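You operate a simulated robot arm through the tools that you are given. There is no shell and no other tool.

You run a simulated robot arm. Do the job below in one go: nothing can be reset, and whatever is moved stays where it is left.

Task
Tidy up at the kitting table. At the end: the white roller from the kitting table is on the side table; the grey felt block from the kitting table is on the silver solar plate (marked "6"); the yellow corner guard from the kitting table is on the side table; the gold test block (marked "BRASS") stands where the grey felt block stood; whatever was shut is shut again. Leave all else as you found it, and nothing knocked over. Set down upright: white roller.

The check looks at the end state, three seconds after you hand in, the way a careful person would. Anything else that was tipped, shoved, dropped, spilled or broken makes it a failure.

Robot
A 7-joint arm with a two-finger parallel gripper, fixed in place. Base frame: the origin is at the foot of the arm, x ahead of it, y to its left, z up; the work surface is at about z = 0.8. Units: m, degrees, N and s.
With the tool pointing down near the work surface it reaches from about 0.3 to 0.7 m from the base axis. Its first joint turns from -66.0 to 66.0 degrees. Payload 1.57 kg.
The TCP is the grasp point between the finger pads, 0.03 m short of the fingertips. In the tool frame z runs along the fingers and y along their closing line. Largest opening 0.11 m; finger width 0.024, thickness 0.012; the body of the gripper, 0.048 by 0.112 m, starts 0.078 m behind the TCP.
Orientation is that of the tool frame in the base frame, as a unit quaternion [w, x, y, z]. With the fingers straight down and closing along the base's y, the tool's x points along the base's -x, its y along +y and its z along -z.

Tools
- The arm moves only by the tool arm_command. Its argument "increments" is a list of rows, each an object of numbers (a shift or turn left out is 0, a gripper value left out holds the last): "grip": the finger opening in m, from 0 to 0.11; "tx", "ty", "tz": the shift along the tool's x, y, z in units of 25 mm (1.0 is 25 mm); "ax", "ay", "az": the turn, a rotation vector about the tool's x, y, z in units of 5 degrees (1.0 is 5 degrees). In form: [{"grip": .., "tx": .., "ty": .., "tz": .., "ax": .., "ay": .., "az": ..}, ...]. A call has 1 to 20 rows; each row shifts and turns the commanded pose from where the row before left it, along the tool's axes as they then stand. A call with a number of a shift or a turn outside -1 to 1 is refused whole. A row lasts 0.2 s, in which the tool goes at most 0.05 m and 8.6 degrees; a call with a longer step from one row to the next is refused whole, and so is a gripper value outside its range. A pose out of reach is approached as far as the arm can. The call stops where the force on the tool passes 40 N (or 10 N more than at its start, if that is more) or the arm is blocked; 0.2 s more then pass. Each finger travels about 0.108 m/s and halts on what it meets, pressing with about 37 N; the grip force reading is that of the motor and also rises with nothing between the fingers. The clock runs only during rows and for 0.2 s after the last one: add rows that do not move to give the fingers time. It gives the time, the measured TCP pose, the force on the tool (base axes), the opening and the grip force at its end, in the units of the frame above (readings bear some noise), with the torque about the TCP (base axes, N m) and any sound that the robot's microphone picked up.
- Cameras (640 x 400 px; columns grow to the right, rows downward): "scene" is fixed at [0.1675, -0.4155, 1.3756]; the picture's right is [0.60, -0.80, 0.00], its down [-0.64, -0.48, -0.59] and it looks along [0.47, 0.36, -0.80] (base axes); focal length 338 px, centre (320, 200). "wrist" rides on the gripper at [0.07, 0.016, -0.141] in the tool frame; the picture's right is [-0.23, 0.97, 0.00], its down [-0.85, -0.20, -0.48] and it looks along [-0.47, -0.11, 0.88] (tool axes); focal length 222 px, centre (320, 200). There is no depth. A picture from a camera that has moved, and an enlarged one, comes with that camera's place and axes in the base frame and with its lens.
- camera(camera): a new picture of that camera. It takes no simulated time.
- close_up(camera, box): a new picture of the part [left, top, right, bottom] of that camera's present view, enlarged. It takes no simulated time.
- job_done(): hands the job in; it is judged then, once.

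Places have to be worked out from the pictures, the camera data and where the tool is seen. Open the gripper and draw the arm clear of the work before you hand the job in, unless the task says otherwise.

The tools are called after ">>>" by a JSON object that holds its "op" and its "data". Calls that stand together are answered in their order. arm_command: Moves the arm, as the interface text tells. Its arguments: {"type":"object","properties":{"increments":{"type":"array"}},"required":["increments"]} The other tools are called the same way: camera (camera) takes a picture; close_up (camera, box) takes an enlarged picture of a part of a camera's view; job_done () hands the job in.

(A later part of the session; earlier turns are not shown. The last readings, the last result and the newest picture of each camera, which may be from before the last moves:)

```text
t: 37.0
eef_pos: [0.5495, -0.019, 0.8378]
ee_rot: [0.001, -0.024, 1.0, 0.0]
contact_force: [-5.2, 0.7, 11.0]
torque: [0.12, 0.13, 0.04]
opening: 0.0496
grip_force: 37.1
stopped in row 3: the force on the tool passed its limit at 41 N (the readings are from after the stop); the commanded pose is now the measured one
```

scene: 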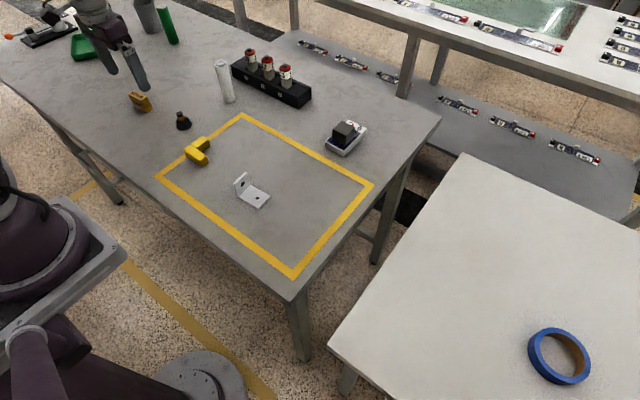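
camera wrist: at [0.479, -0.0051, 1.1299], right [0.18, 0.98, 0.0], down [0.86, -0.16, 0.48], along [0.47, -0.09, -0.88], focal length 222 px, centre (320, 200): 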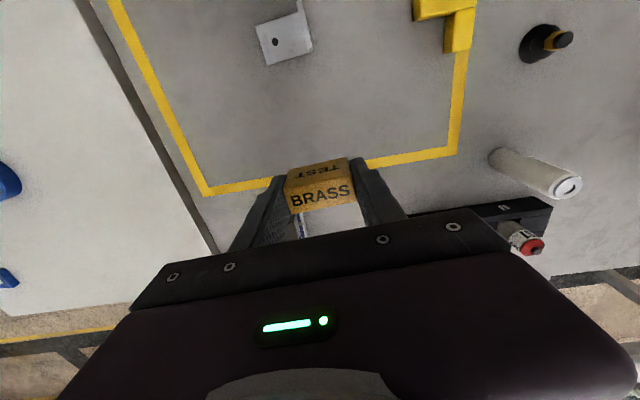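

Contact was made: it peaked at 41 N and has settled to 11 N. I check that the block stands square before releasing.

>>> {"op": "close_up", "data": {"camera": "scene", "box": [252, 120, 316, 160]}}

>>> {"op": "close_up", "data": {"camera": "wrist", "box": [240, 110, 400, 210]}}

```text
10.00 times, centred on (284, 140) of scene
camera zoom: at [0.1673, -0.4155, 1.3757], right [0.6, -0.8, 0.0], down [-0.64, -0.48, -0.59], along [0.47, 0.36, -0.8], focal length 3384 px, centre (680, 800)
```

zoom: 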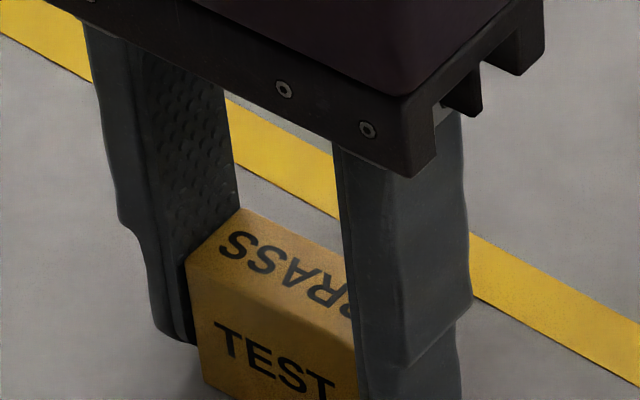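

```text
4.00 times, centred on (320, 160) of wrist
camera zoom: at [0.4793, -0.0057, 0.9796], right [0.18, 0.98, 0.0], down [0.86, -0.16, 0.48], along [0.47, -0.09, -0.88], focal length 888 px, centre (320, 360)
```

zoom: 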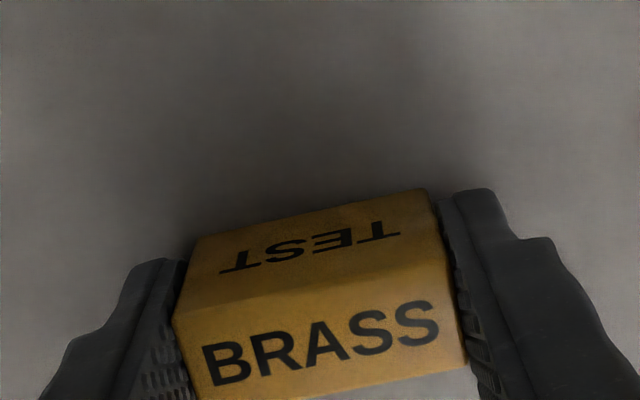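

The block is upright and flat on the table. I release it and lift straight up.

>>> {"op": "arm_command", "data": {"increments": [{"tz": -0.02}, {"grip": 0.065}, {"grip": 0.09}, {}, {"tz": -0.4}, {"tz": -0.8}, {"tz": -1}, {"tz": -1}, {"tz": -1}, {"tz": -1}, {}, {}]}}

>>> {"op": "close_up", "data": {"camera": "scene", "box": [220, 100, 348, 180]}}

>>> {"op": "camera", "data": {"camera": "wrist"}}

```text
t: 39.6
eef_pos: [0.5511, -0.0199, 0.9671]
ee_rot: [0.001, -0.023, 1.0, 0.0]
contact_force: [0.7, 0.2, 0.5]
torque: [0.04, 0.02, -0.04]
opening: 0.09
grip_force: 0.3
```

```text
5.00 times, centred on (284, 140) of scene
camera zoom: at [0.1675, -0.4155, 1.3756], right [0.6, -0.8, 0.0], down [-0.64, -0.48, -0.59], along [0.47, 0.36, -0.8], focal length 1692 px, centre (500, 500)
```

zoom: 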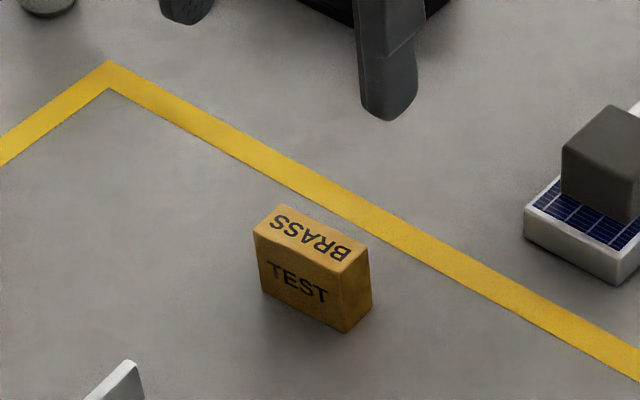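

```text
taken
camera wrist: at [0.4803, -0.0065, 1.1104], right [0.18, 0.98, 0.0], down [0.86, -0.16, 0.48], along [0.47, -0.09, -0.88], focal length 222 px, centre (320, 200)
```

wrist: 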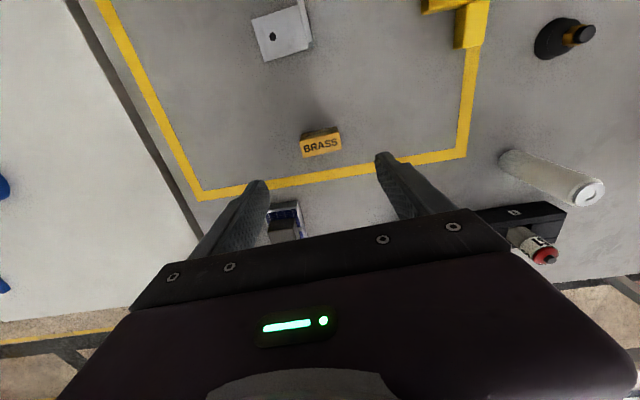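

The brass block now stands in the felt block's old place. Next I square the tool up and move near the white roller to measure it with the wrist camera.

>>> {"op": "arm_command", "data": {"increments": [{"az": 0.55, "tz": -0.6, "grip": 0.11}, {"tz": -0.6, "ty": 0.9}, {"tz": -0.6, "ty": 0.9}, {"tz": -0.6, "ty": 0.9}, {"ty": 0.9}, {"ty": 0.9}, {"ty": 0.9}, {"ty": 0.9}, {"ty": 0.9}, {"ty": 0.9}, {"ty": 0.9}, {"ty": 0.6}, {}, {}]}}

>>> {"op": "camera", "data": {"camera": "wrist"}}

>>> {"op": "close_up", "data": {"camera": "wrist", "box": [270, 130, 430, 230]}}

>>> {"op": "close_up", "data": {"camera": "scene", "box": [190, 40, 318, 120]}}

```text
t: 42.6
eef_pos: [0.5493, 0.2208, 1.0276]
ee_rot: [0.001, -0.001, 1.0, 0.0]
contact_force: [-0.9, 0.8, -0.2]
torque: [0.01, -0.03, -0.02]
opening: 0.11
grip_force: 0.0
```

```text
taken
camera wrist: at [0.4791, 0.2379, 1.1698], right [0.23, 0.97, 0.0], down [0.85, -0.2, 0.48], along [0.47, -0.11, -0.88], focal length 222 px, centre (320, 200)
```

wrist: 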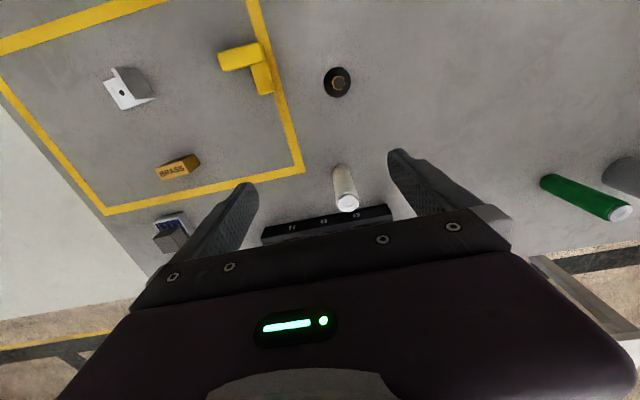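

```text
4.00 times, centred on (350, 180) of wrist
camera zoom: at [0.4791, 0.2379, 1.1698], right [0.23, 0.97, 0.0], down [0.85, -0.2, 0.48], along [0.47, -0.11, -0.88], focal length 888 px, centre (200, 280)
```

zoom: 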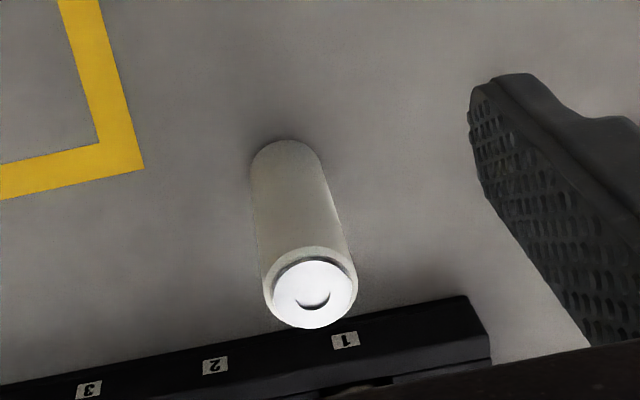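

```text
5.00 times, centred on (254, 80) of scene
camera zoom: at [0.1675, -0.4155, 1.3756], right [0.6, -0.8, 0.0], down [-0.64, -0.48, -0.59], along [0.47, 0.36, -0.8], focal length 1692 px, centre (650, 800)
```

zoom: 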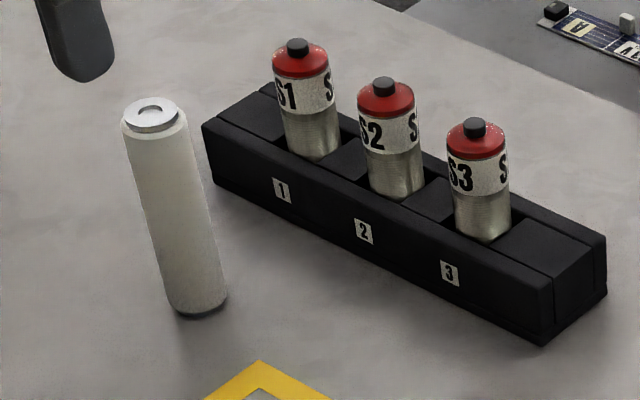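

The roller axis is at about (0.633, 0.242), 32 mm in diameter, with its top at z ≈ 0.905; the rack front at x ≈ 0.69 leaves room. I come in with the fingers straddling it and stop at z ≈ 0.92 to check.

>>> {"op": "arm_command", "data": {"increments": [{"tx": -0.4, "ty": 0.164, "tz": 0.55}, {"tx": -0.4, "ty": 0.164, "tz": 0.55}, {"tx": -0.4, "ty": 0.164, "tz": 0.55}, {"tx": -0.4, "ty": 0.164, "tz": 0.55}, {"tx": -0.4, "ty": 0.164, "tz": 0.55}, {"tx": -0.34, "tz": 0.3}, {"tx": -0.34, "tz": 0.3}, {"tx": -0.34, "tz": 0.3}, {"tx": -0.34, "tz": 0.3}, {}, {}]}}

>>> {"op": "camera", "data": {"camera": "wrist"}}

>>> {"op": "close_up", "data": {"camera": "wrist", "box": [240, 110, 400, 210]}}

>>> {"op": "close_up", "data": {"camera": "scene", "box": [180, 30, 308, 110]}}

```text
t: 45.0
eef_pos: [0.6332, 0.2405, 0.927]
ee_rot: [0.001, 0.0, 1.0, 0.0]
contact_force: [0.9, -0.7, 0.2]
torque: [0.0, 0.02, -0.01]
opening: 0.1101
grip_force: 0.1
```

```text
taken
camera wrist: at [0.5638, 0.2582, 1.0702], right [0.23, 0.97, 0.0], down [0.85, -0.2, 0.48], along [0.47, -0.11, -0.88], focal length 222 px, centre (320, 200)
```

wrist: 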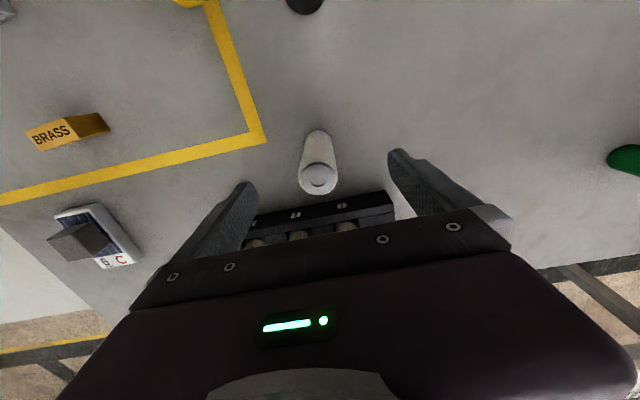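

```text
4.00 times, centred on (320, 160) of wrist
camera zoom: at [0.5638, 0.2582, 1.0702], right [0.23, 0.97, 0.0], down [0.85, -0.2, 0.48], along [0.47, -0.11, -0.88], focal length 888 px, centre (320, 360)
```

zoom: 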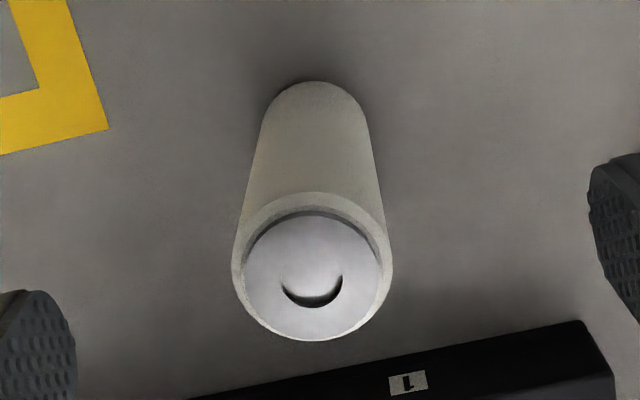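

```text
5.00 times, centred on (244, 70) of scene
camera zoom: at [0.1675, -0.4155, 1.3756], right [0.6, -0.8, 0.0], down [-0.64, -0.48, -0.59], along [0.47, 0.36, -0.8], focal length 1692 px, centre (700, 850)
```

zoom: 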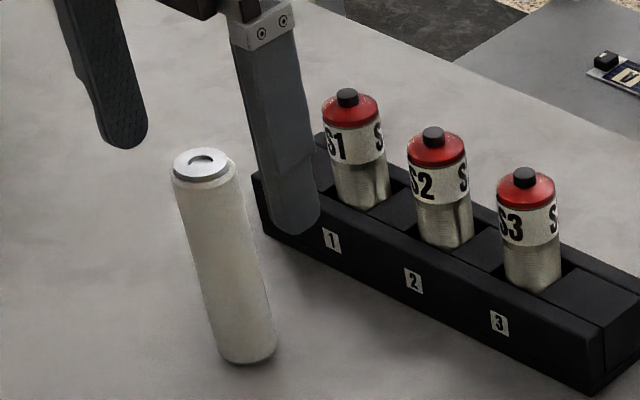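

The roller is nearly centred, 2–3 mm toward the base from the tool. I adjust, descend to z ≈ 0.875 and close on it.

>>> {"op": "arm_command", "data": {"increments": [{"tx": 0.09, "ty": -0.05, "tz": 0.6}, {"tz": 0.6}, {"tz": 0.6}, {"tz": 0.28}, {}, {"grip": 0.02}, {"grip": 0.02}, {"grip": 0.02}, {"grip": 0.02}, {"grip": 0.02}]}}

>>> {"op": "close_up", "data": {"camera": "scene", "box": [180, 30, 308, 110]}}

>>> {"op": "close_up", "data": {"camera": "wrist", "box": [240, 110, 400, 210]}}

```text
t: 47.2
eef_pos: [0.631, 0.2394, 0.8764]
ee_rot: [0.001, 0.0, 1.0, 0.001]
contact_force: [0.0, 1.8, 1.8]
torque: [0.18, -0.04, 0.0]
opening: 0.0312
grip_force: 36.4
```

```text
5.00 times, centred on (244, 70) of scene
camera zoom: at [0.1675, -0.4155, 1.3756], right [0.6, -0.8, 0.0], down [-0.64, -0.48, -0.59], along [0.47, 0.36, -0.8], focal length 1692 px, centre (700, 850)
```

zoom: 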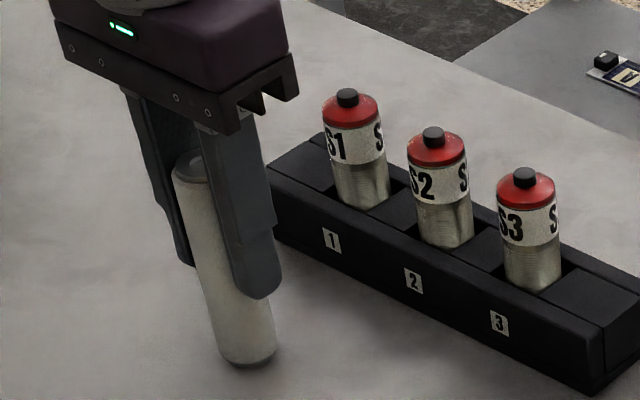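

```text
4.00 times, centred on (320, 160) of wrist
camera zoom: at [0.5613, 0.2566, 1.0189], right [0.23, 0.97, 0.0], down [0.85, -0.2, 0.48], along [0.47, -0.11, -0.88], focal length 888 px, centre (320, 360)
```

zoom: 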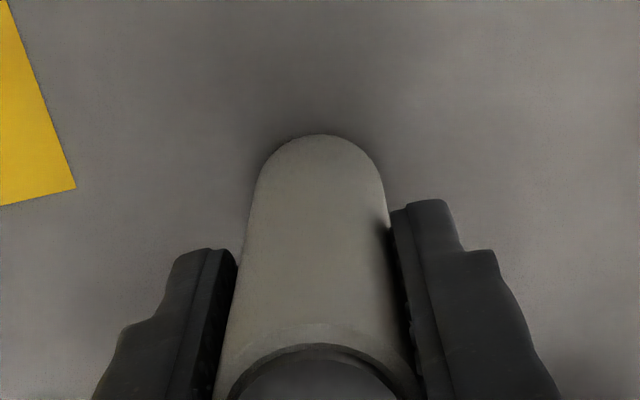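

The roller is held at 31 mm. I lift it straight up, then draw back toward the base while rising and heading for the side table.

>>> {"op": "arm_command", "data": {"increments": [{"tz": -0.6}, {"tz": -1}, {"tz": -0.6}, {"tx": 0.8, "tz": -0.5, "ty": -0.5}, {"tx": 0.8, "tz": -0.5, "ty": -0.9}, {"tx": 0.8, "tz": -0.5, "ty": -0.9}, {"tx": 0.8, "tz": -0.5, "ty": -0.9}, {"tx": 0.8, "tz": -0.5, "ty": -0.9}, {"tx": 0.8, "tz": -0.5, "ty": -0.9}, {"tx": 0.8, "tz": -0.3, "ty": -0.9}, {"ty": -0.9}, {"ty": -0.9}, {"ty": -0.9}, {"ty": -0.9}, {"ty": -0.9}, {"ty": -0.9}, {"ty": -0.9}, {}, {}]}}

>>> {"op": "camera", "data": {"camera": "wrist"}}

>>> {"op": "camera", "data": {"camera": "scene"}}

```text
t: 51.2
eef_pos: [0.4936, -0.0653, 1.0133]
ee_rot: [0.002, -0.001, 1.0, 0.0]
contact_force: [0.1, 0.6, -2.4]
torque: [-0.02, 0.0, -0.01]
opening: 0.0314
grip_force: 36.4
```

```text
taken
camera wrist: at [0.4223, -0.048, 1.1559], right [0.23, 0.97, 0.0], down [0.85, -0.2, 0.48], along [0.47, -0.11, -0.88], focal length 222 px, centre (320, 200)
```

wrist: 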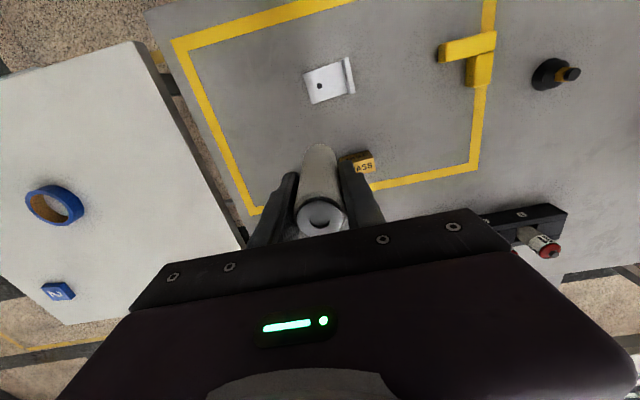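

```text
taken
```

scene: 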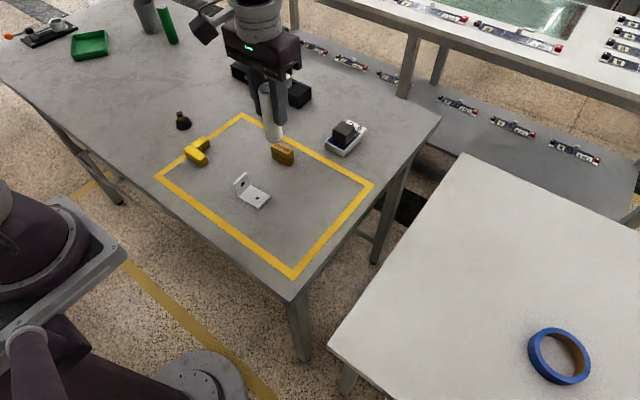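

Nothing is disturbed so far. I continue over toward the side table and take another view to pin down its height and edge.

>>> {"op": "arm_command", "data": {"increments": [{"ty": -0.95}, {"ty": -0.95}, {"ty": -0.95}, {"ty": -0.95}, {"ty": -0.95}, {"ty": -0.95}, {"ty": -0.95}, {"ty": -0.95}, {"ty": -0.95}, {"ty": -0.95}, {}, {}]}}

>>> {"op": "camera", "data": {"camera": "wrist"}}

>>> {"op": "camera", "data": {"camera": "scene"}}

```text
t: 53.8
eef_pos: [0.491, -0.3013, 1.0119]
ee_rot: [0.001, 0.0, 1.0, 0.0]
contact_force: [0.7, -0.2, -2.7]
torque: [-0.01, -0.01, -0.01]
opening: 0.0312
grip_force: 36.4
```

```text
taken
camera wrist: at [0.4204, -0.2844, 1.1544], right [0.23, 0.97, 0.0], down [0.85, -0.2, 0.48], along [0.47, -0.11, -0.88], focal length 222 px, centre (320, 200)
```

wrist: 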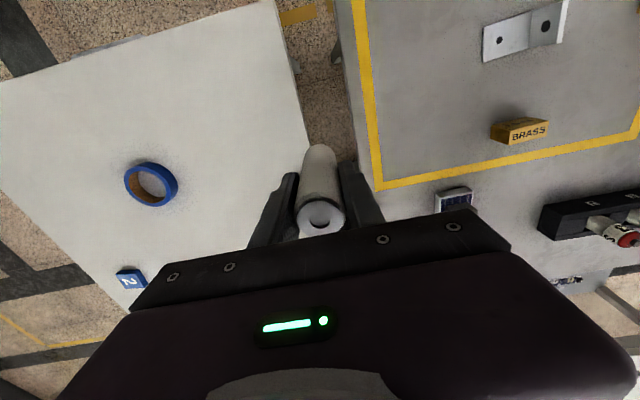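

```text
taken
```

scene: 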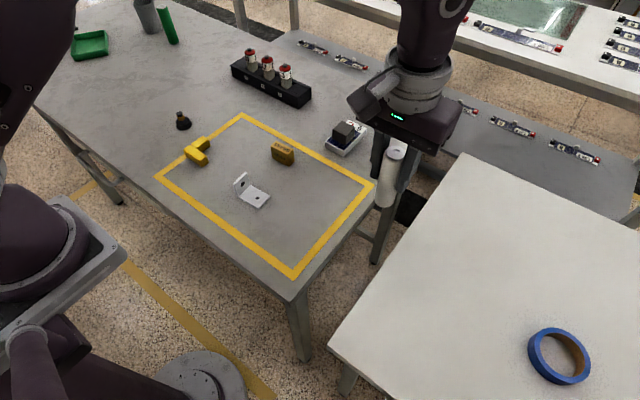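

The side table's near edge is at y ≈ -0.33 with its top around z 0.70–0.72, and the tape roll sits far off at (0.53, -0.67). I move to (0.50, -0.42) and lower the roller to well above the surface.

>>> {"op": "arm_command", "data": {"increments": [{"tx": -0.07, "ty": -0.95}, {"tx": -0.07, "ty": -0.95}, {"tx": -0.07, "ty": -0.95}, {"tx": -0.07, "ty": -0.95}, {"tx": -0.07, "ty": -0.95}, {}, {"tz": 0.9}, {"tz": 0.9}, {"tz": 0.9}, {"tz": 0.9}, {"tz": 0.9}, {"tz": 0.9}, {"tz": 0.9}, {"tz": 0.9}, {}, {}]}}

>>> {"op": "camera", "data": {"camera": "scene"}}

>>> {"op": "camera", "data": {"camera": "wrist"}}

```text
t: 57.2
eef_pos: [0.5007, -0.4231, 0.8323]
ee_rot: [0.001, 0.0, 1.0, 0.0]
contact_force: [0.3, 0.4, -2.1]
torque: [0.02, 0.01, 0.01]
opening: 0.0316
grip_force: 36.9
out of reach, approached as far as the arm can: row 5
```

```text
taken
```

scene: 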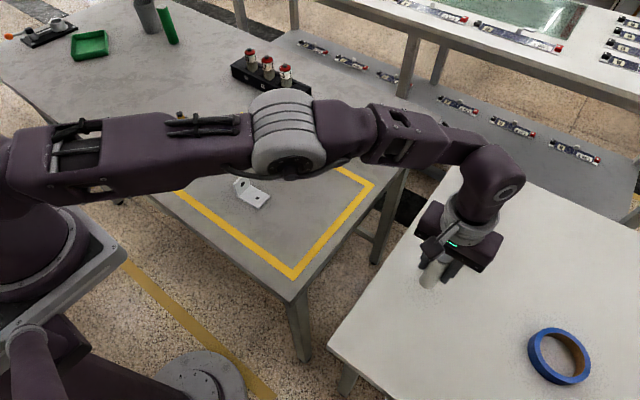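

```text
taken
camera wrist: at [0.4312, -0.4053, 0.9756], right [0.23, 0.97, 0.0], down [0.85, -0.2, 0.48], along [0.47, -0.11, -0.88], focal length 222 px, centre (320, 200)
```

wrist: 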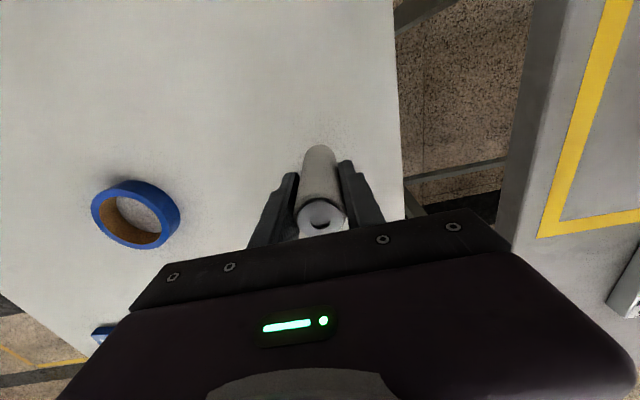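

The roller hangs well inside the table edge at y ≈ -0.42. I lower in steps toward the surface, reading the force.

>>> {"op": "arm_command", "data": {"increments": [{"tz": 0.5}, {"tz": 0.4}, {"tz": 0.3}, {}, {}]}}

>>> {"op": "close_up", "data": {"camera": "scene", "box": [380, 210, 508, 290]}}

>>> {"op": "close_up", "data": {"camera": "wrist", "box": [256, 120, 384, 200]}}

```text
t: 58.4
eef_pos: [0.5016, -0.4234, 0.804]
ee_rot: [0.0, 0.0, 1.0, 0.0]
contact_force: [0.5, 0.3, -0.6]
torque: [-0.01, -0.01, -0.01]
opening: 0.0315
grip_force: 37.0
```

```text
5.00 times, centred on (444, 250) of scene
camera zoom: at [0.1676, -0.4155, 1.3756], right [0.6, -0.8, 0.0], down [-0.64, -0.48, -0.59], along [0.47, 0.36, -0.8], focal length 1692 px, centre (-300, -50)
```

zoom: 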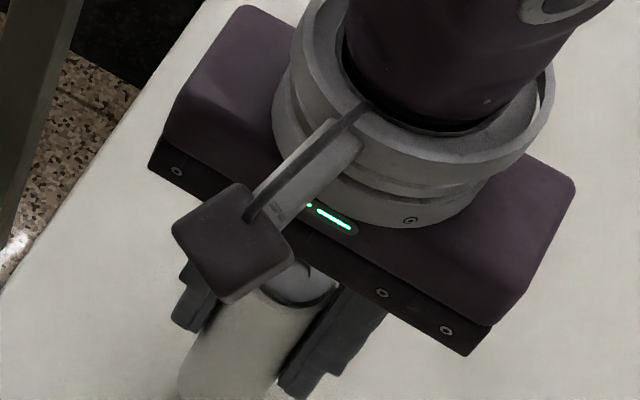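

```text
5.00 times, centred on (320, 160) of wrist
camera zoom: at [0.4313, -0.4051, 0.9464], right [0.23, 0.97, 0.0], down [0.85, -0.2, 0.48], along [0.47, -0.11, -0.88], focal length 1111 px, centre (320, 400)
```

zoom: 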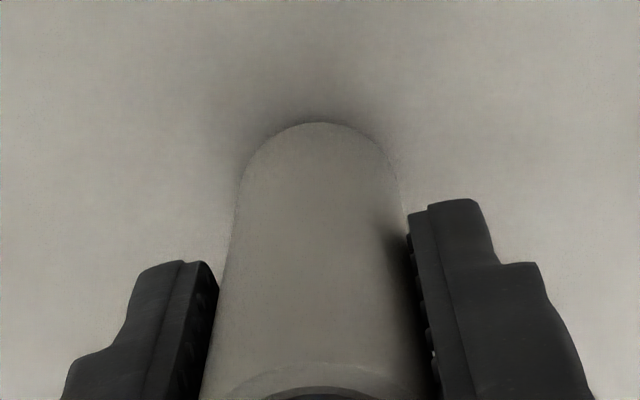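

The load reading has dropped from about -2.3 to -0.6 N, which may be noise or the start of contact. I creep down 1–2 mm at a time.

>>> {"op": "arm_command", "data": {"increments": [{"tz": 0.05}, {}]}}

```text
t: 59.0
eef_pos: [0.5011, -0.4231, 0.8032]
ee_rot: [0.001, 0.0, 1.0, 0.001]
contact_force: [0.0, 0.6, -1.9]
torque: [0.01, 0.01, -0.01]
opening: 0.0314
grip_force: 37.0
```

>>> {"op": "arm_command", "data": {"increments": [{"tz": 0.08}, {"tz": 0.08}, {}]}}

```text
t: 59.8
eef_pos: [0.5015, -0.4227, 0.799]
ee_rot: [0.001, 0.0, 1.0, 0.0]
contact_force: [0.0, 0.3, -2.2]
torque: [0.04, 0.02, -0.04]
opening: 0.0312
grip_force: 37.0
```

Still free (about -2.2 N is the roller's weight), so I continue in small steps.

>>> {"op": "arm_command", "data": {"increments": [{"tz": 0.08}, {"tz": 0.08}, {}]}}

>>> {"op": "close_up", "data": {"camera": "wrist", "box": [256, 120, 384, 200]}}

```text
t: 60.6
eef_pos: [0.5006, -0.4233, 0.7959]
ee_rot: [0.002, 0.0, 1.0, -0.001]
contact_force: [-7.1, 11.1, 33.1]
torque: [0.94, 0.46, 0.01]
opening: 0.0315
grip_force: 36.2
```

```text
5.00 times, centred on (320, 160) of wrist
camera zoom: at [0.4313, -0.4052, 0.9388], right [0.23, 0.97, 0.0], down [0.85, -0.2, 0.48], along [0.47, -0.11, -0.88], focal length 1111 px, centre (320, 400)
```

zoom: 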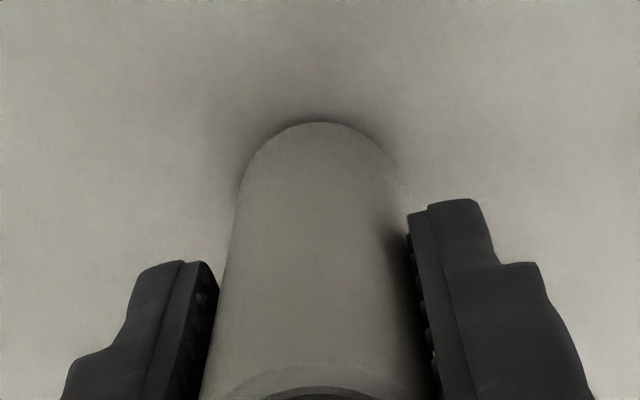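

Contact is made at z ≈ 0.797, so the table top is at about 0.72, with 33 N and some side load. I back off about a millimetre to relieve it before releasing.

>>> {"op": "arm_command", "data": {"increments": [{"tz": -0.04}, {}]}}

```text
t: 61.2
eef_pos: [0.501, -0.4243, 0.7963]
ee_rot: [0.001, 0.0, 1.0, -0.001]
contact_force: [-3.7, 8.7, 31.2]
torque: [0.73, 0.22, 0.05]
opening: 0.0313
grip_force: 37.3
```

>>> {"op": "arm_command", "data": {"increments": [{"tz": -0.04}, {}]}}

```text
t: 61.8
eef_pos: [0.5021, -0.423, 0.7979]
ee_rot: [0.002, 0.0, 1.0, -0.001]
contact_force: [4.1, -0.7, 10.6]
torque: [-0.05, -0.42, -0.01]
opening: 0.0312
grip_force: 37.2
```

The load is down to 10 N with the roller still seated. I ease the fingers open gradually so it settles upright.

>>> {"op": "arm_command", "data": {"increments": [{"grip": 0.033}, {"grip": 0.035}, {"grip": 0.04}, {"grip": 0.05}, {"grip": 0.065}, {"grip": 0.08}, {}]}}

>>> {"op": "camera", "data": {"camera": "wrist"}}

>>> {"op": "camera", "data": {"camera": "scene"}}

```text
t: 63.4
eef_pos: [0.5003, -0.4233, 0.797]
ee_rot: [0.0, 0.0, 1.0, 0.0]
contact_force: [0.6, -0.1, -0.9]
torque: [0.02, 0.0, 0.04]
opening: 0.0801
grip_force: 0.1
```

```text
taken
camera wrist: at [0.4312, -0.4053, 0.9391], right [0.23, 0.97, 0.0], down [0.85, -0.2, 0.48], along [0.47, -0.11, -0.88], focal length 222 px, centre (320, 200)
```

wrist: 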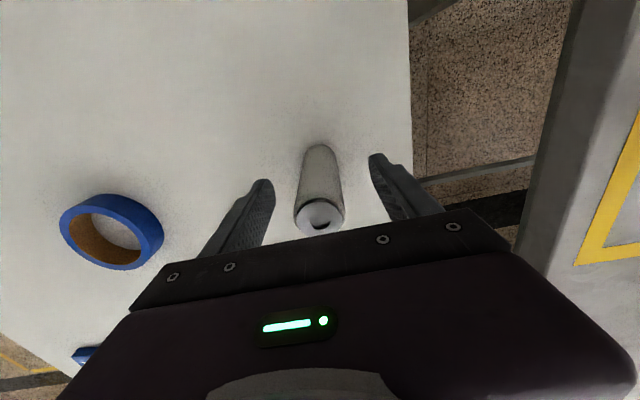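

```text
taken
```

scene: 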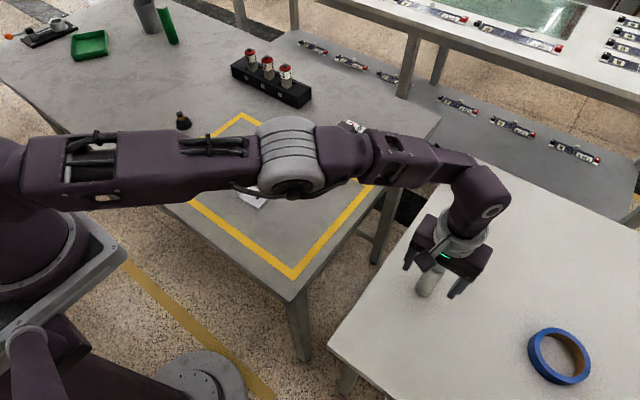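

The roller stands on its own on the side table. I lift straight up clear of it, then draw back toward the base and head for the guard.

>>> {"op": "arm_command", "data": {"increments": [{"tz": -0.4}, {"tz": -0.8}, {"tz": -1}, {"tz": -1}, {"tz": -1}, {"tz": -1}, {"tx": 0.6, "ty": 0.4, "tz": -0.6}, {"tx": 0.6, "ty": 0.8, "tz": -0.6}, {"tx": 0.4, "ty": 0.95, "tz": -0.6}, {"ty": 0.95, "tz": -0.6, "grip": 0.11}, {"ty": 0.95, "tz": -0.2}, {"ty": 0.95}, {"ty": 0.95}, {"ty": 0.95}, {"ty": 0.95}, {"ty": 0.95}, {"ty": 0.95}, {"ty": 0.95}, {}, {}]}}

>>> {"op": "camera", "data": {"camera": "scene"}}

>>> {"op": "camera", "data": {"camera": "wrist"}}

```text
t: 67.6
eef_pos: [0.4589, -0.1537, 0.9916]
ee_rot: [0.002, 0.0, 1.0, 0.0]
contact_force: [0.1, -0.1, 0.2]
torque: [-0.04, 0.02, -0.03]
opening: 0.1099
grip_force: 0.1
```

```text
taken
```

scene: 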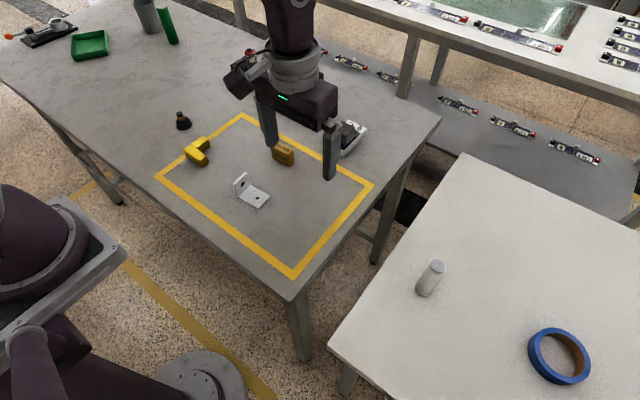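

```text
taken
camera wrist: at [0.3893, -0.1362, 1.1333], right [0.23, 0.97, 0.0], down [0.85, -0.2, 0.48], along [0.47, -0.11, -0.88], focal length 222 px, centre (320, 200)
```

wrist: 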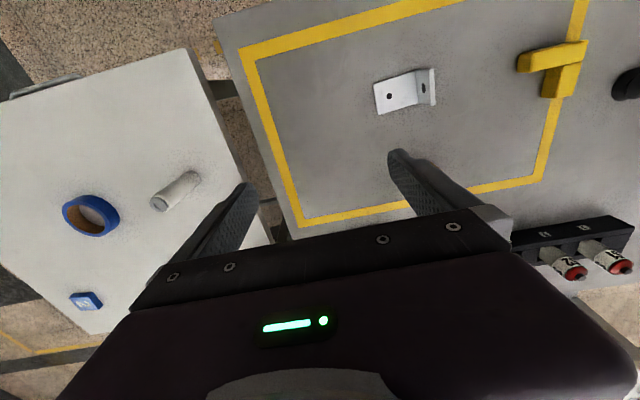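

The roller stands upright on the side table. I move to hover near the yellow corner guard for a measuring view.

>>> {"op": "arm_command", "data": {"increments": [{"tx": 0.15, "ty": 0.95}, {"tx": 0.15, "ty": 0.95}, {"tx": 0.15, "ty": 0.95}, {"tx": 0.15, "ty": 0.95}, {"tx": 0.15, "ty": 0.95}, {"tx": 0.15, "ty": 0.95}, {"tx": 0.15, "ty": 0.95}, {"tx": 0.15, "ty": 0.95}, {"tx": 0.15, "ty": 0.95}, {"tx": 0.15, "ty": 0.95}, {"tx": 0.15, "ty": 0.95}, {"tx": 0.15, "ty": 0.95}, {}, {}]}}

>>> {"op": "camera", "data": {"camera": "wrist"}}

>>> {"op": "close_up", "data": {"camera": "wrist", "box": [240, 80, 400, 180]}}

>>> {"op": "close_up", "data": {"camera": "scene", "box": [165, 120, 245, 170]}}

```text
t: 70.6
eef_pos: [0.4143, 0.132, 0.9924]
ee_rot: [0.0, 0.0, 1.0, 0.0]
contact_force: [0.2, 0.6, -0.4]
torque: [-0.03, -0.02, 0.01]
opening: 0.1099
grip_force: 0.0
```

```text
taken
camera wrist: at [0.3444, 0.1499, 1.1347], right [0.23, 0.97, 0.0], down [0.85, -0.2, 0.48], along [0.47, -0.11, -0.88], focal length 222 px, centre (320, 200)
```

wrist: 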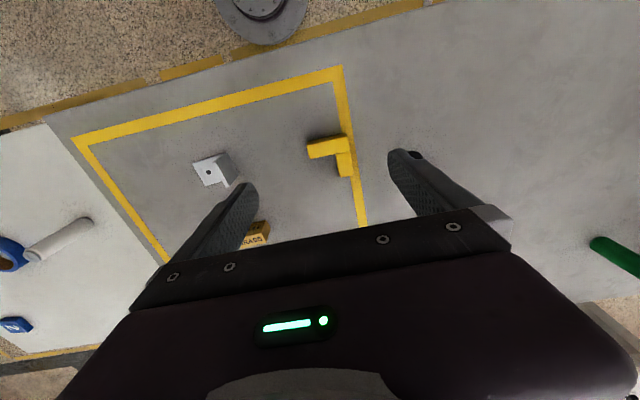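

```text
4.00 times, centred on (320, 130) of wrist
camera zoom: at [0.3444, 0.1499, 1.1347], right [0.23, 0.97, 0.0], down [0.85, -0.2, 0.48], along [0.47, -0.11, -0.88], focal length 888 px, centre (320, 480)
```

zoom: 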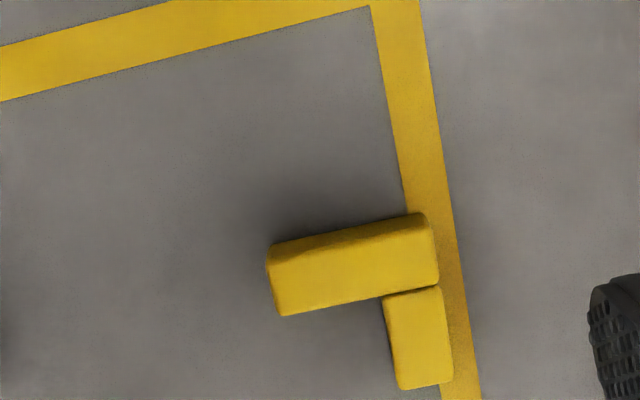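

```text
8.00 times, centred on (205, 145) of scene
camera zoom: at [0.1675, -0.4155, 1.3756], right [0.6, -0.8, 0.0], down [-0.64, -0.48, -0.59], along [0.47, 0.36, -0.8], focal length 2707 px, centre (1240, 640)
```

zoom: 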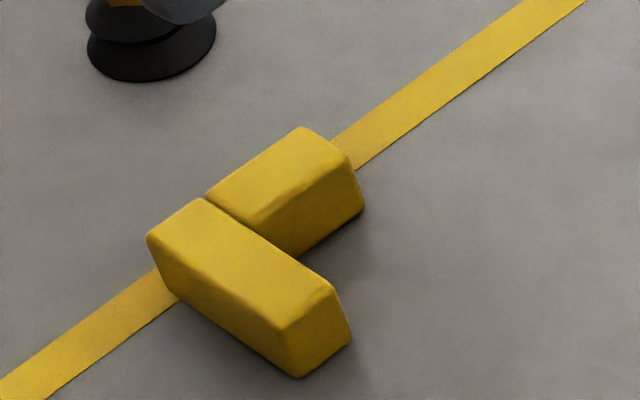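

The guard is an L, about 58 mm per leg, 20 mm wide and 22 mm high, axis-aligned with its outer corner near (0.421, 0.170). I plan to grip the leg along y end to end (about 57 mm) at x ≈ 0.436, y ≈ 0.1415, near the centre of mass, and descend partway first.

>>> {"op": "arm_command", "data": {"increments": [{"tx": -0.43, "ty": 0.15, "tz": 0.7}, {"tx": -0.43, "ty": 0.15, "tz": 0.7}, {"tz": 0.8}, {"tz": 0.8}, {"tz": 0.5}, {}, {}]}}

>>> {"op": "close_up", "data": {"camera": "wrist", "box": [240, 110, 400, 210]}}

>>> {"op": "close_up", "data": {"camera": "scene", "box": [150, 90, 278, 170]}}

```text
t: 72.2
eef_pos: [0.4366, 0.1393, 0.9034]
ee_rot: [0.001, 0.001, 1.0, 0.0]
contact_force: [-0.2, -0.8, -0.6]
torque: [0.01, 0.01, 0.01]
opening: 0.11
grip_force: 0.1
```

```text
4.00 times, centred on (320, 160) of wrist
camera zoom: at [0.3675, 0.1564, 1.0466], right [0.23, 0.97, 0.0], down [0.85, -0.2, 0.48], along [0.47, -0.11, -0.88], focal length 888 px, centre (320, 360)
```

zoom: 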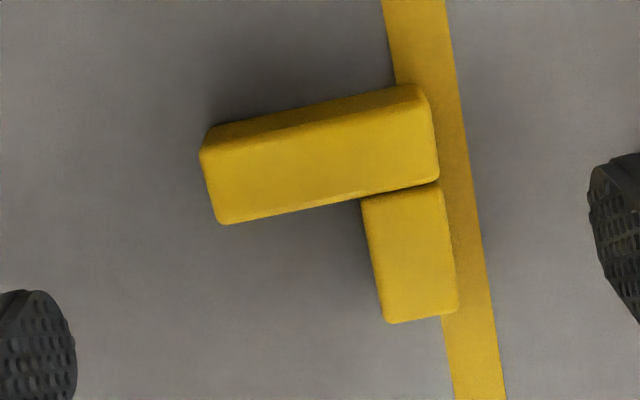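

```text
5.00 times, centred on (214, 130) of scene
camera zoom: at [0.1675, -0.4155, 1.3756], right [0.6, -0.8, 0.0], down [-0.64, -0.48, -0.59], along [0.47, 0.36, -0.8], focal length 1692 px, centre (850, 550)
```

zoom: 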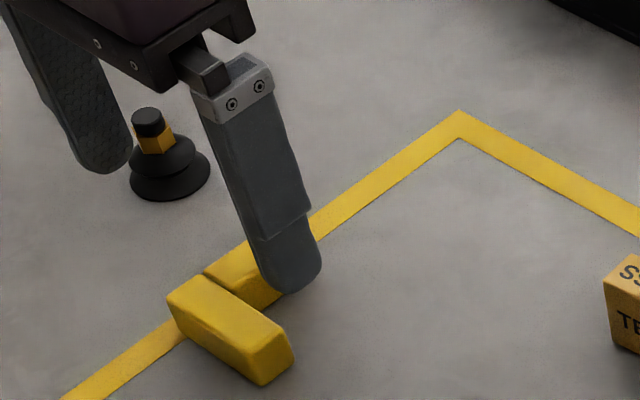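

The second look agrees: leg ends at y ≈ 0.113 and 0.170, and the tool is centred. I descend to z ≈ 0.836 and close on it.

>>> {"op": "arm_command", "data": {"increments": [{"tz": 0.8, "ty": 0.03, "tx": 0.03}, {"tz": 0.8}, {"tz": 0.7}, {"tz": 0.4}, {}, {"grip": 0.04}, {"grip": 0.04}, {"grip": 0.04}, {"grip": 0.04}]}}

>>> {"op": "close_up", "data": {"camera": "wrist", "box": [240, 110, 400, 210]}}

>>> {"op": "close_up", "data": {"camera": "scene", "box": [150, 90, 278, 170]}}

```text
t: 74.2
eef_pos: [0.4362, 0.1412, 0.8355]
ee_rot: [0.0, 0.0, 1.0, 0.001]
contact_force: [1.4, -0.5, -0.2]
torque: [-0.03, 0.01, -0.01]
opening: 0.0586
grip_force: 36.6
```

```text
4.00 times, centred on (320, 160) of wrist
camera zoom: at [0.3667, 0.1581, 0.979], right [0.23, 0.97, 0.0], down [0.85, -0.2, 0.48], along [0.47, -0.11, -0.88], focal length 888 px, centre (320, 360)
```

zoom: 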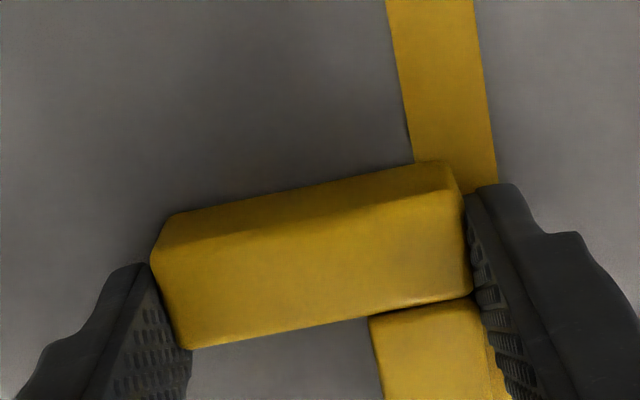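

```text
5.00 times, centred on (214, 130) of scene
camera zoom: at [0.1675, -0.4155, 1.3756], right [0.6, -0.8, 0.0], down [-0.64, -0.48, -0.59], along [0.47, 0.36, -0.8], focal length 1692 px, centre (850, 550)
```

zoom: 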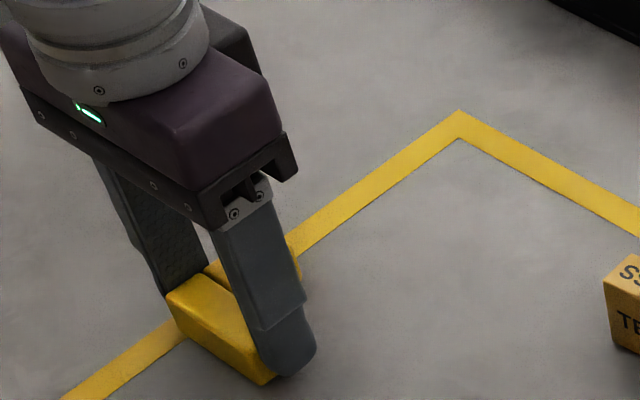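

The guard is gripped at 58.6 mm. I lift it a bit and check that the whole L comes up.

>>> {"op": "arm_command", "data": {"increments": [{"tz": -0.5}, {"tz": -0.8}, {"tz": -1}, {"tz": -1}, {"tz": -1}, {"tz": -1}, {"tz": -0.7}, {}, {}]}}

>>> {"op": "close_up", "data": {"camera": "wrist", "box": [240, 110, 400, 210]}}

>>> {"op": "close_up", "data": {"camera": "scene", "box": [130, 60, 290, 160]}}

```text
t: 76.2
eef_pos: [0.4364, 0.1396, 0.9871]
ee_rot: [0.001, 0.0, 1.0, 0.0]
contact_force: [-0.2, -0.2, -0.7]
torque: [0.02, -0.02, 0.02]
opening: 0.0586
grip_force: 37.2
```

```text
4.00 times, centred on (320, 160) of wrist
camera zoom: at [0.3664, 0.1561, 1.1298], right [0.23, 0.97, 0.0], down [0.85, -0.2, 0.48], along [0.47, -0.11, -0.88], focal length 888 px, centre (320, 360)
```

zoom: 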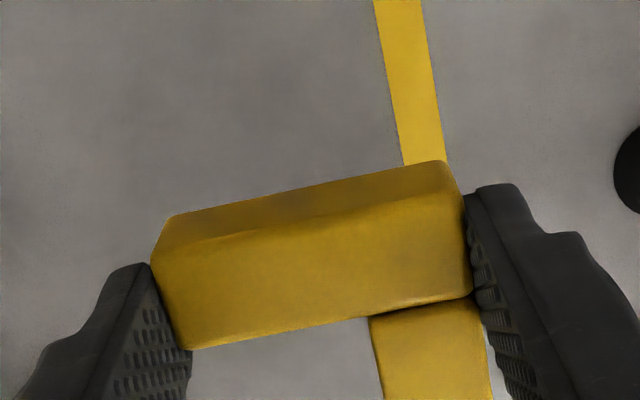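

```text
4.00 times, centred on (210, 110) of scene
camera zoom: at [0.1675, -0.4155, 1.3756], right [0.6, -0.8, 0.0], down [-0.64, -0.48, -0.59], along [0.47, 0.36, -0.8], focal length 1354 px, centre (760, 560)
```

zoom: 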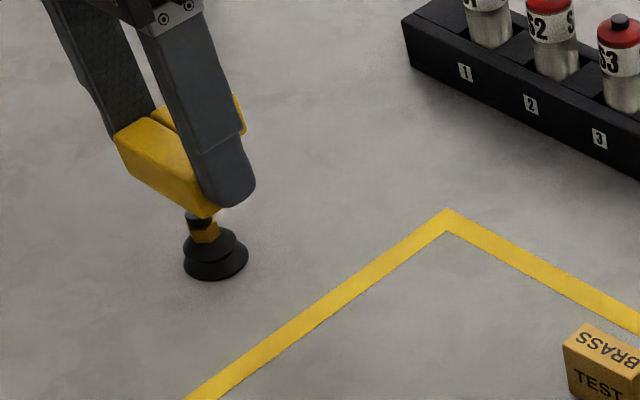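

The whole guard comes up cleanly. I carry it at height toward the side table.

>>> {"op": "arm_command", "data": {"increments": [{"tx": 0.1, "ty": -0.95}, {"tx": 0.1, "ty": -0.95}, {"tx": 0.1, "ty": -0.95}, {"tx": 0.1, "ty": -0.95}, {"tx": 0.1, "ty": -0.95}, {"tx": 0.1, "ty": -0.95}, {"tx": 0.1, "ty": -0.95}, {"tx": 0.1, "ty": -0.95}, {"tx": 0.1, "ty": -0.95}, {"tx": 0.1, "ty": -0.95}, {"tx": 0.1, "ty": -0.95}, {"tx": 0.1, "ty": -0.95}, {"tx": 0.1, "ty": -0.95}, {"tx": 0.1, "ty": -0.95}, {"tx": 0.1, "ty": -0.95}, {"tx": 0.1, "ty": -0.95}, {"tx": 0.1, "ty": -0.95}, {"tx": 0.1, "ty": -0.95}, {}, {}]}}

>>> {"op": "camera", "data": {"camera": "wrist"}}

>>> {"op": "camera", "data": {"camera": "scene"}}

```text
t: 80.4
eef_pos: [0.3924, -0.2894, 0.9868]
ee_rot: [0.001, 0.0, 1.0, 0.001]
contact_force: [-0.8, -0.1, -0.2]
torque: [-0.02, 0.03, -0.01]
opening: 0.0585
grip_force: 37.0
```

```text
taken
camera wrist: at [0.321, -0.2724, 1.1289], right [0.23, 0.97, 0.0], down [0.85, -0.2, 0.48], along [0.47, -0.11, -0.88], focal length 222 px, centre (320, 200)
```

wrist: 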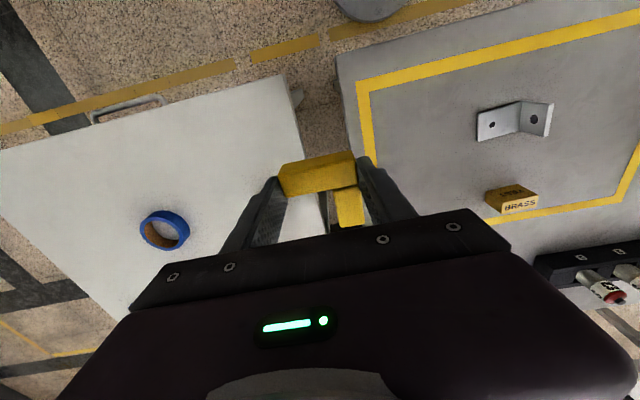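

```text
taken
```

scene: 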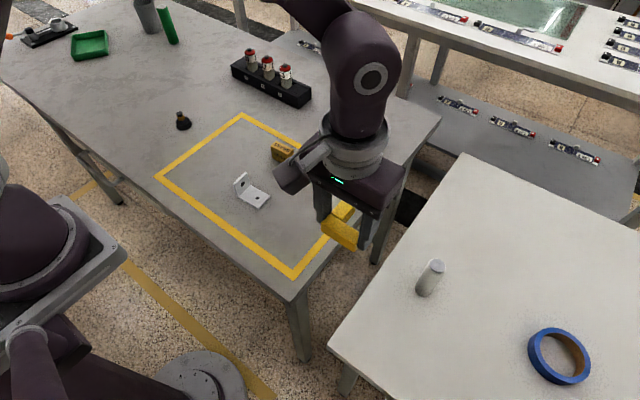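

The side table corner is near (0.306, -0.327), so (0.385, -0.44) is a safe spot, 10 cm from the roller. I move there and lower to a couple of centimetres above the surface.

>>> {"op": "arm_command", "data": {"increments": [{"tx": 0.05, "ty": -1}, {"tx": 0.05, "ty": -1}, {"tx": 0.05, "ty": -1}, {"tx": 0.05, "ty": -1}, {"tx": 0.05, "ty": -1}, {"tx": 0.05, "ty": -1}, {}, {"tz": 0.9}, {"tz": 0.9}, {"tz": 0.9}, {"tz": 0.9}, {"tz": 0.9}, {"tz": 0.9}, {"tz": 0.9}, {"tz": 0.9}, {"tz": 0.8}, {}, {}]}}

>>> {"op": "camera", "data": {"camera": "wrist"}}

>>> {"op": "camera", "data": {"camera": "scene"}}

```text
t: 84.2
eef_pos: [0.3842, -0.439, 0.7863]
ee_rot: [0.001, 0.0, 1.0, 0.0]
contact_force: [0.4, 0.5, -0.1]
torque: [0.0, -0.03, 0.0]
opening: 0.0585
grip_force: 37.0
```

```text
taken
camera wrist: at [0.3145, -0.4208, 0.9284], right [0.23, 0.97, 0.0], down [0.85, -0.2, 0.48], along [0.47, -0.11, -0.88], focal length 222 px, centre (320, 200)
```

wrist: 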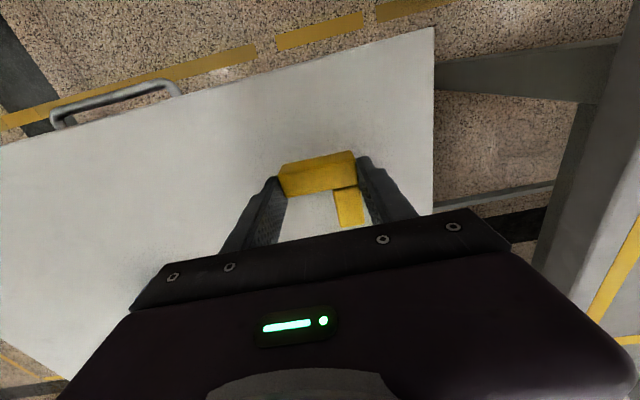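

```text
taken
```

scene: 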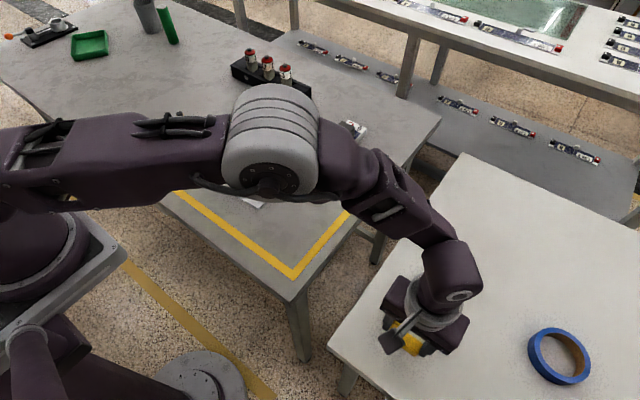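

The guard is over the table with about 30 mm to go. I lower most of the way, then creep.

>>> {"op": "arm_command", "data": {"increments": [{"tz": 0.4}, {"tz": 0.4}, {"tz": 0.2}, {}, {}]}}

>>> {"op": "close_up", "data": {"camera": "wrist", "box": [240, 110, 400, 210]}}

```text
t: 85.4
eef_pos: [0.3842, -0.4385, 0.7614]
ee_rot: [0.001, 0.0, 1.0, 0.0]
contact_force: [0.7, -0.2, -0.6]
torque: [-0.02, -0.01, 0.02]
opening: 0.0585
grip_force: 37.2
```

```text
4.00 times, centred on (320, 160) of wrist
camera zoom: at [0.3142, -0.4207, 0.9038], right [0.23, 0.97, 0.0], down [0.85, -0.2, 0.48], along [0.47, -0.11, -0.88], focal length 888 px, centre (320, 360)
```

zoom: 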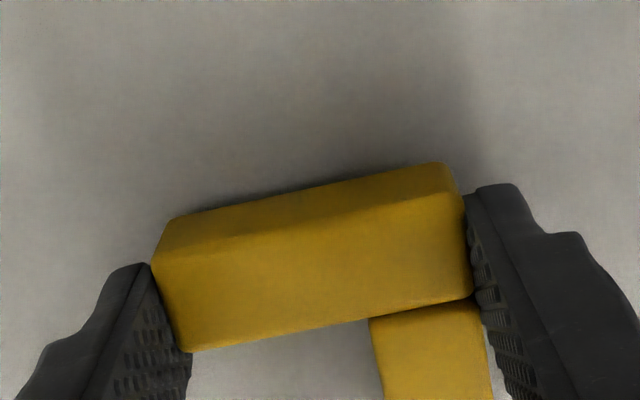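

>>> {"op": "arm_command", "data": {"increments": [{"tz": 0.07}, {"tz": 0.07}, {}]}}

```text
t: 86.2
eef_pos: [0.3839, -0.4383, 0.7583]
ee_rot: [0.001, 0.0, 1.0, 0.0]
contact_force: [-0.5, 0.8, -0.5]
torque: [0.0, 0.01, 0.0]
opening: 0.0585
grip_force: 36.5
```

Still free at z 0.758, and I expect contact around 0.756. I continue in 1 mm steps.

>>> {"op": "arm_command", "data": {"increments": [{"tz": 0.04}, {"tz": 0.03}, {}]}}

```text
t: 87.0
eef_pos: [0.3848, -0.4391, 0.7572]
ee_rot: [0.001, 0.0, 1.0, 0.0]
contact_force: [-1.9, 3.4, 10.2]
torque: [0.26, -0.02, 0.05]
opening: 0.0586
grip_force: 36.6
```

The guard is in contact at 10 N. I open the fingers gradually, staying clear of the roller, and lift straight up.

>>> {"op": "arm_command", "data": {"increments": [{"grip": 0.062}, {"grip": 0.07}, {"grip": 0.085}, {}, {"tz": -0.4}, {"tz": -0.8}, {"tz": -1}, {"tz": -1}, {"tz": -1}, {"tz": -1}, {"tz": -1}, {"tz": -1}, {"tz": -1}, {"tz": -1}, {}, {}]}}

>>> {"op": "camera", "data": {"camera": "wrist"}}

>>> {"op": "camera", "data": {"camera": "scene"}}

```text
t: 90.4
eef_pos: [0.384, -0.4388, 0.9873]
ee_rot: [0.001, -0.001, 1.0, 0.001]
contact_force: [-0.3, 0.5, -0.8]
torque: [0.0, 0.02, -0.03]
opening: 0.0851
grip_force: 0.1
```

```text
taken
camera wrist: at [0.3138, -0.4205, 1.1295], right [0.23, 0.97, 0.0], down [0.85, -0.2, 0.48], along [0.47, -0.11, -0.88], focal length 222 px, centre (320, 200)
```

wrist: 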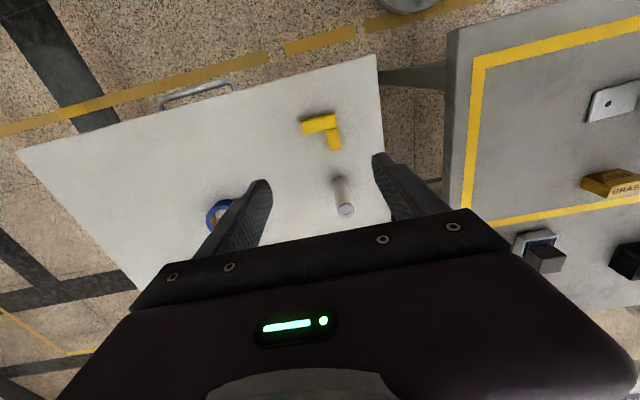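

```text
taken
```

scene: 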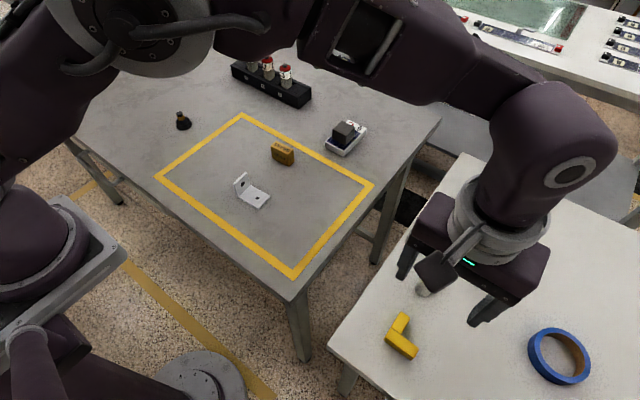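

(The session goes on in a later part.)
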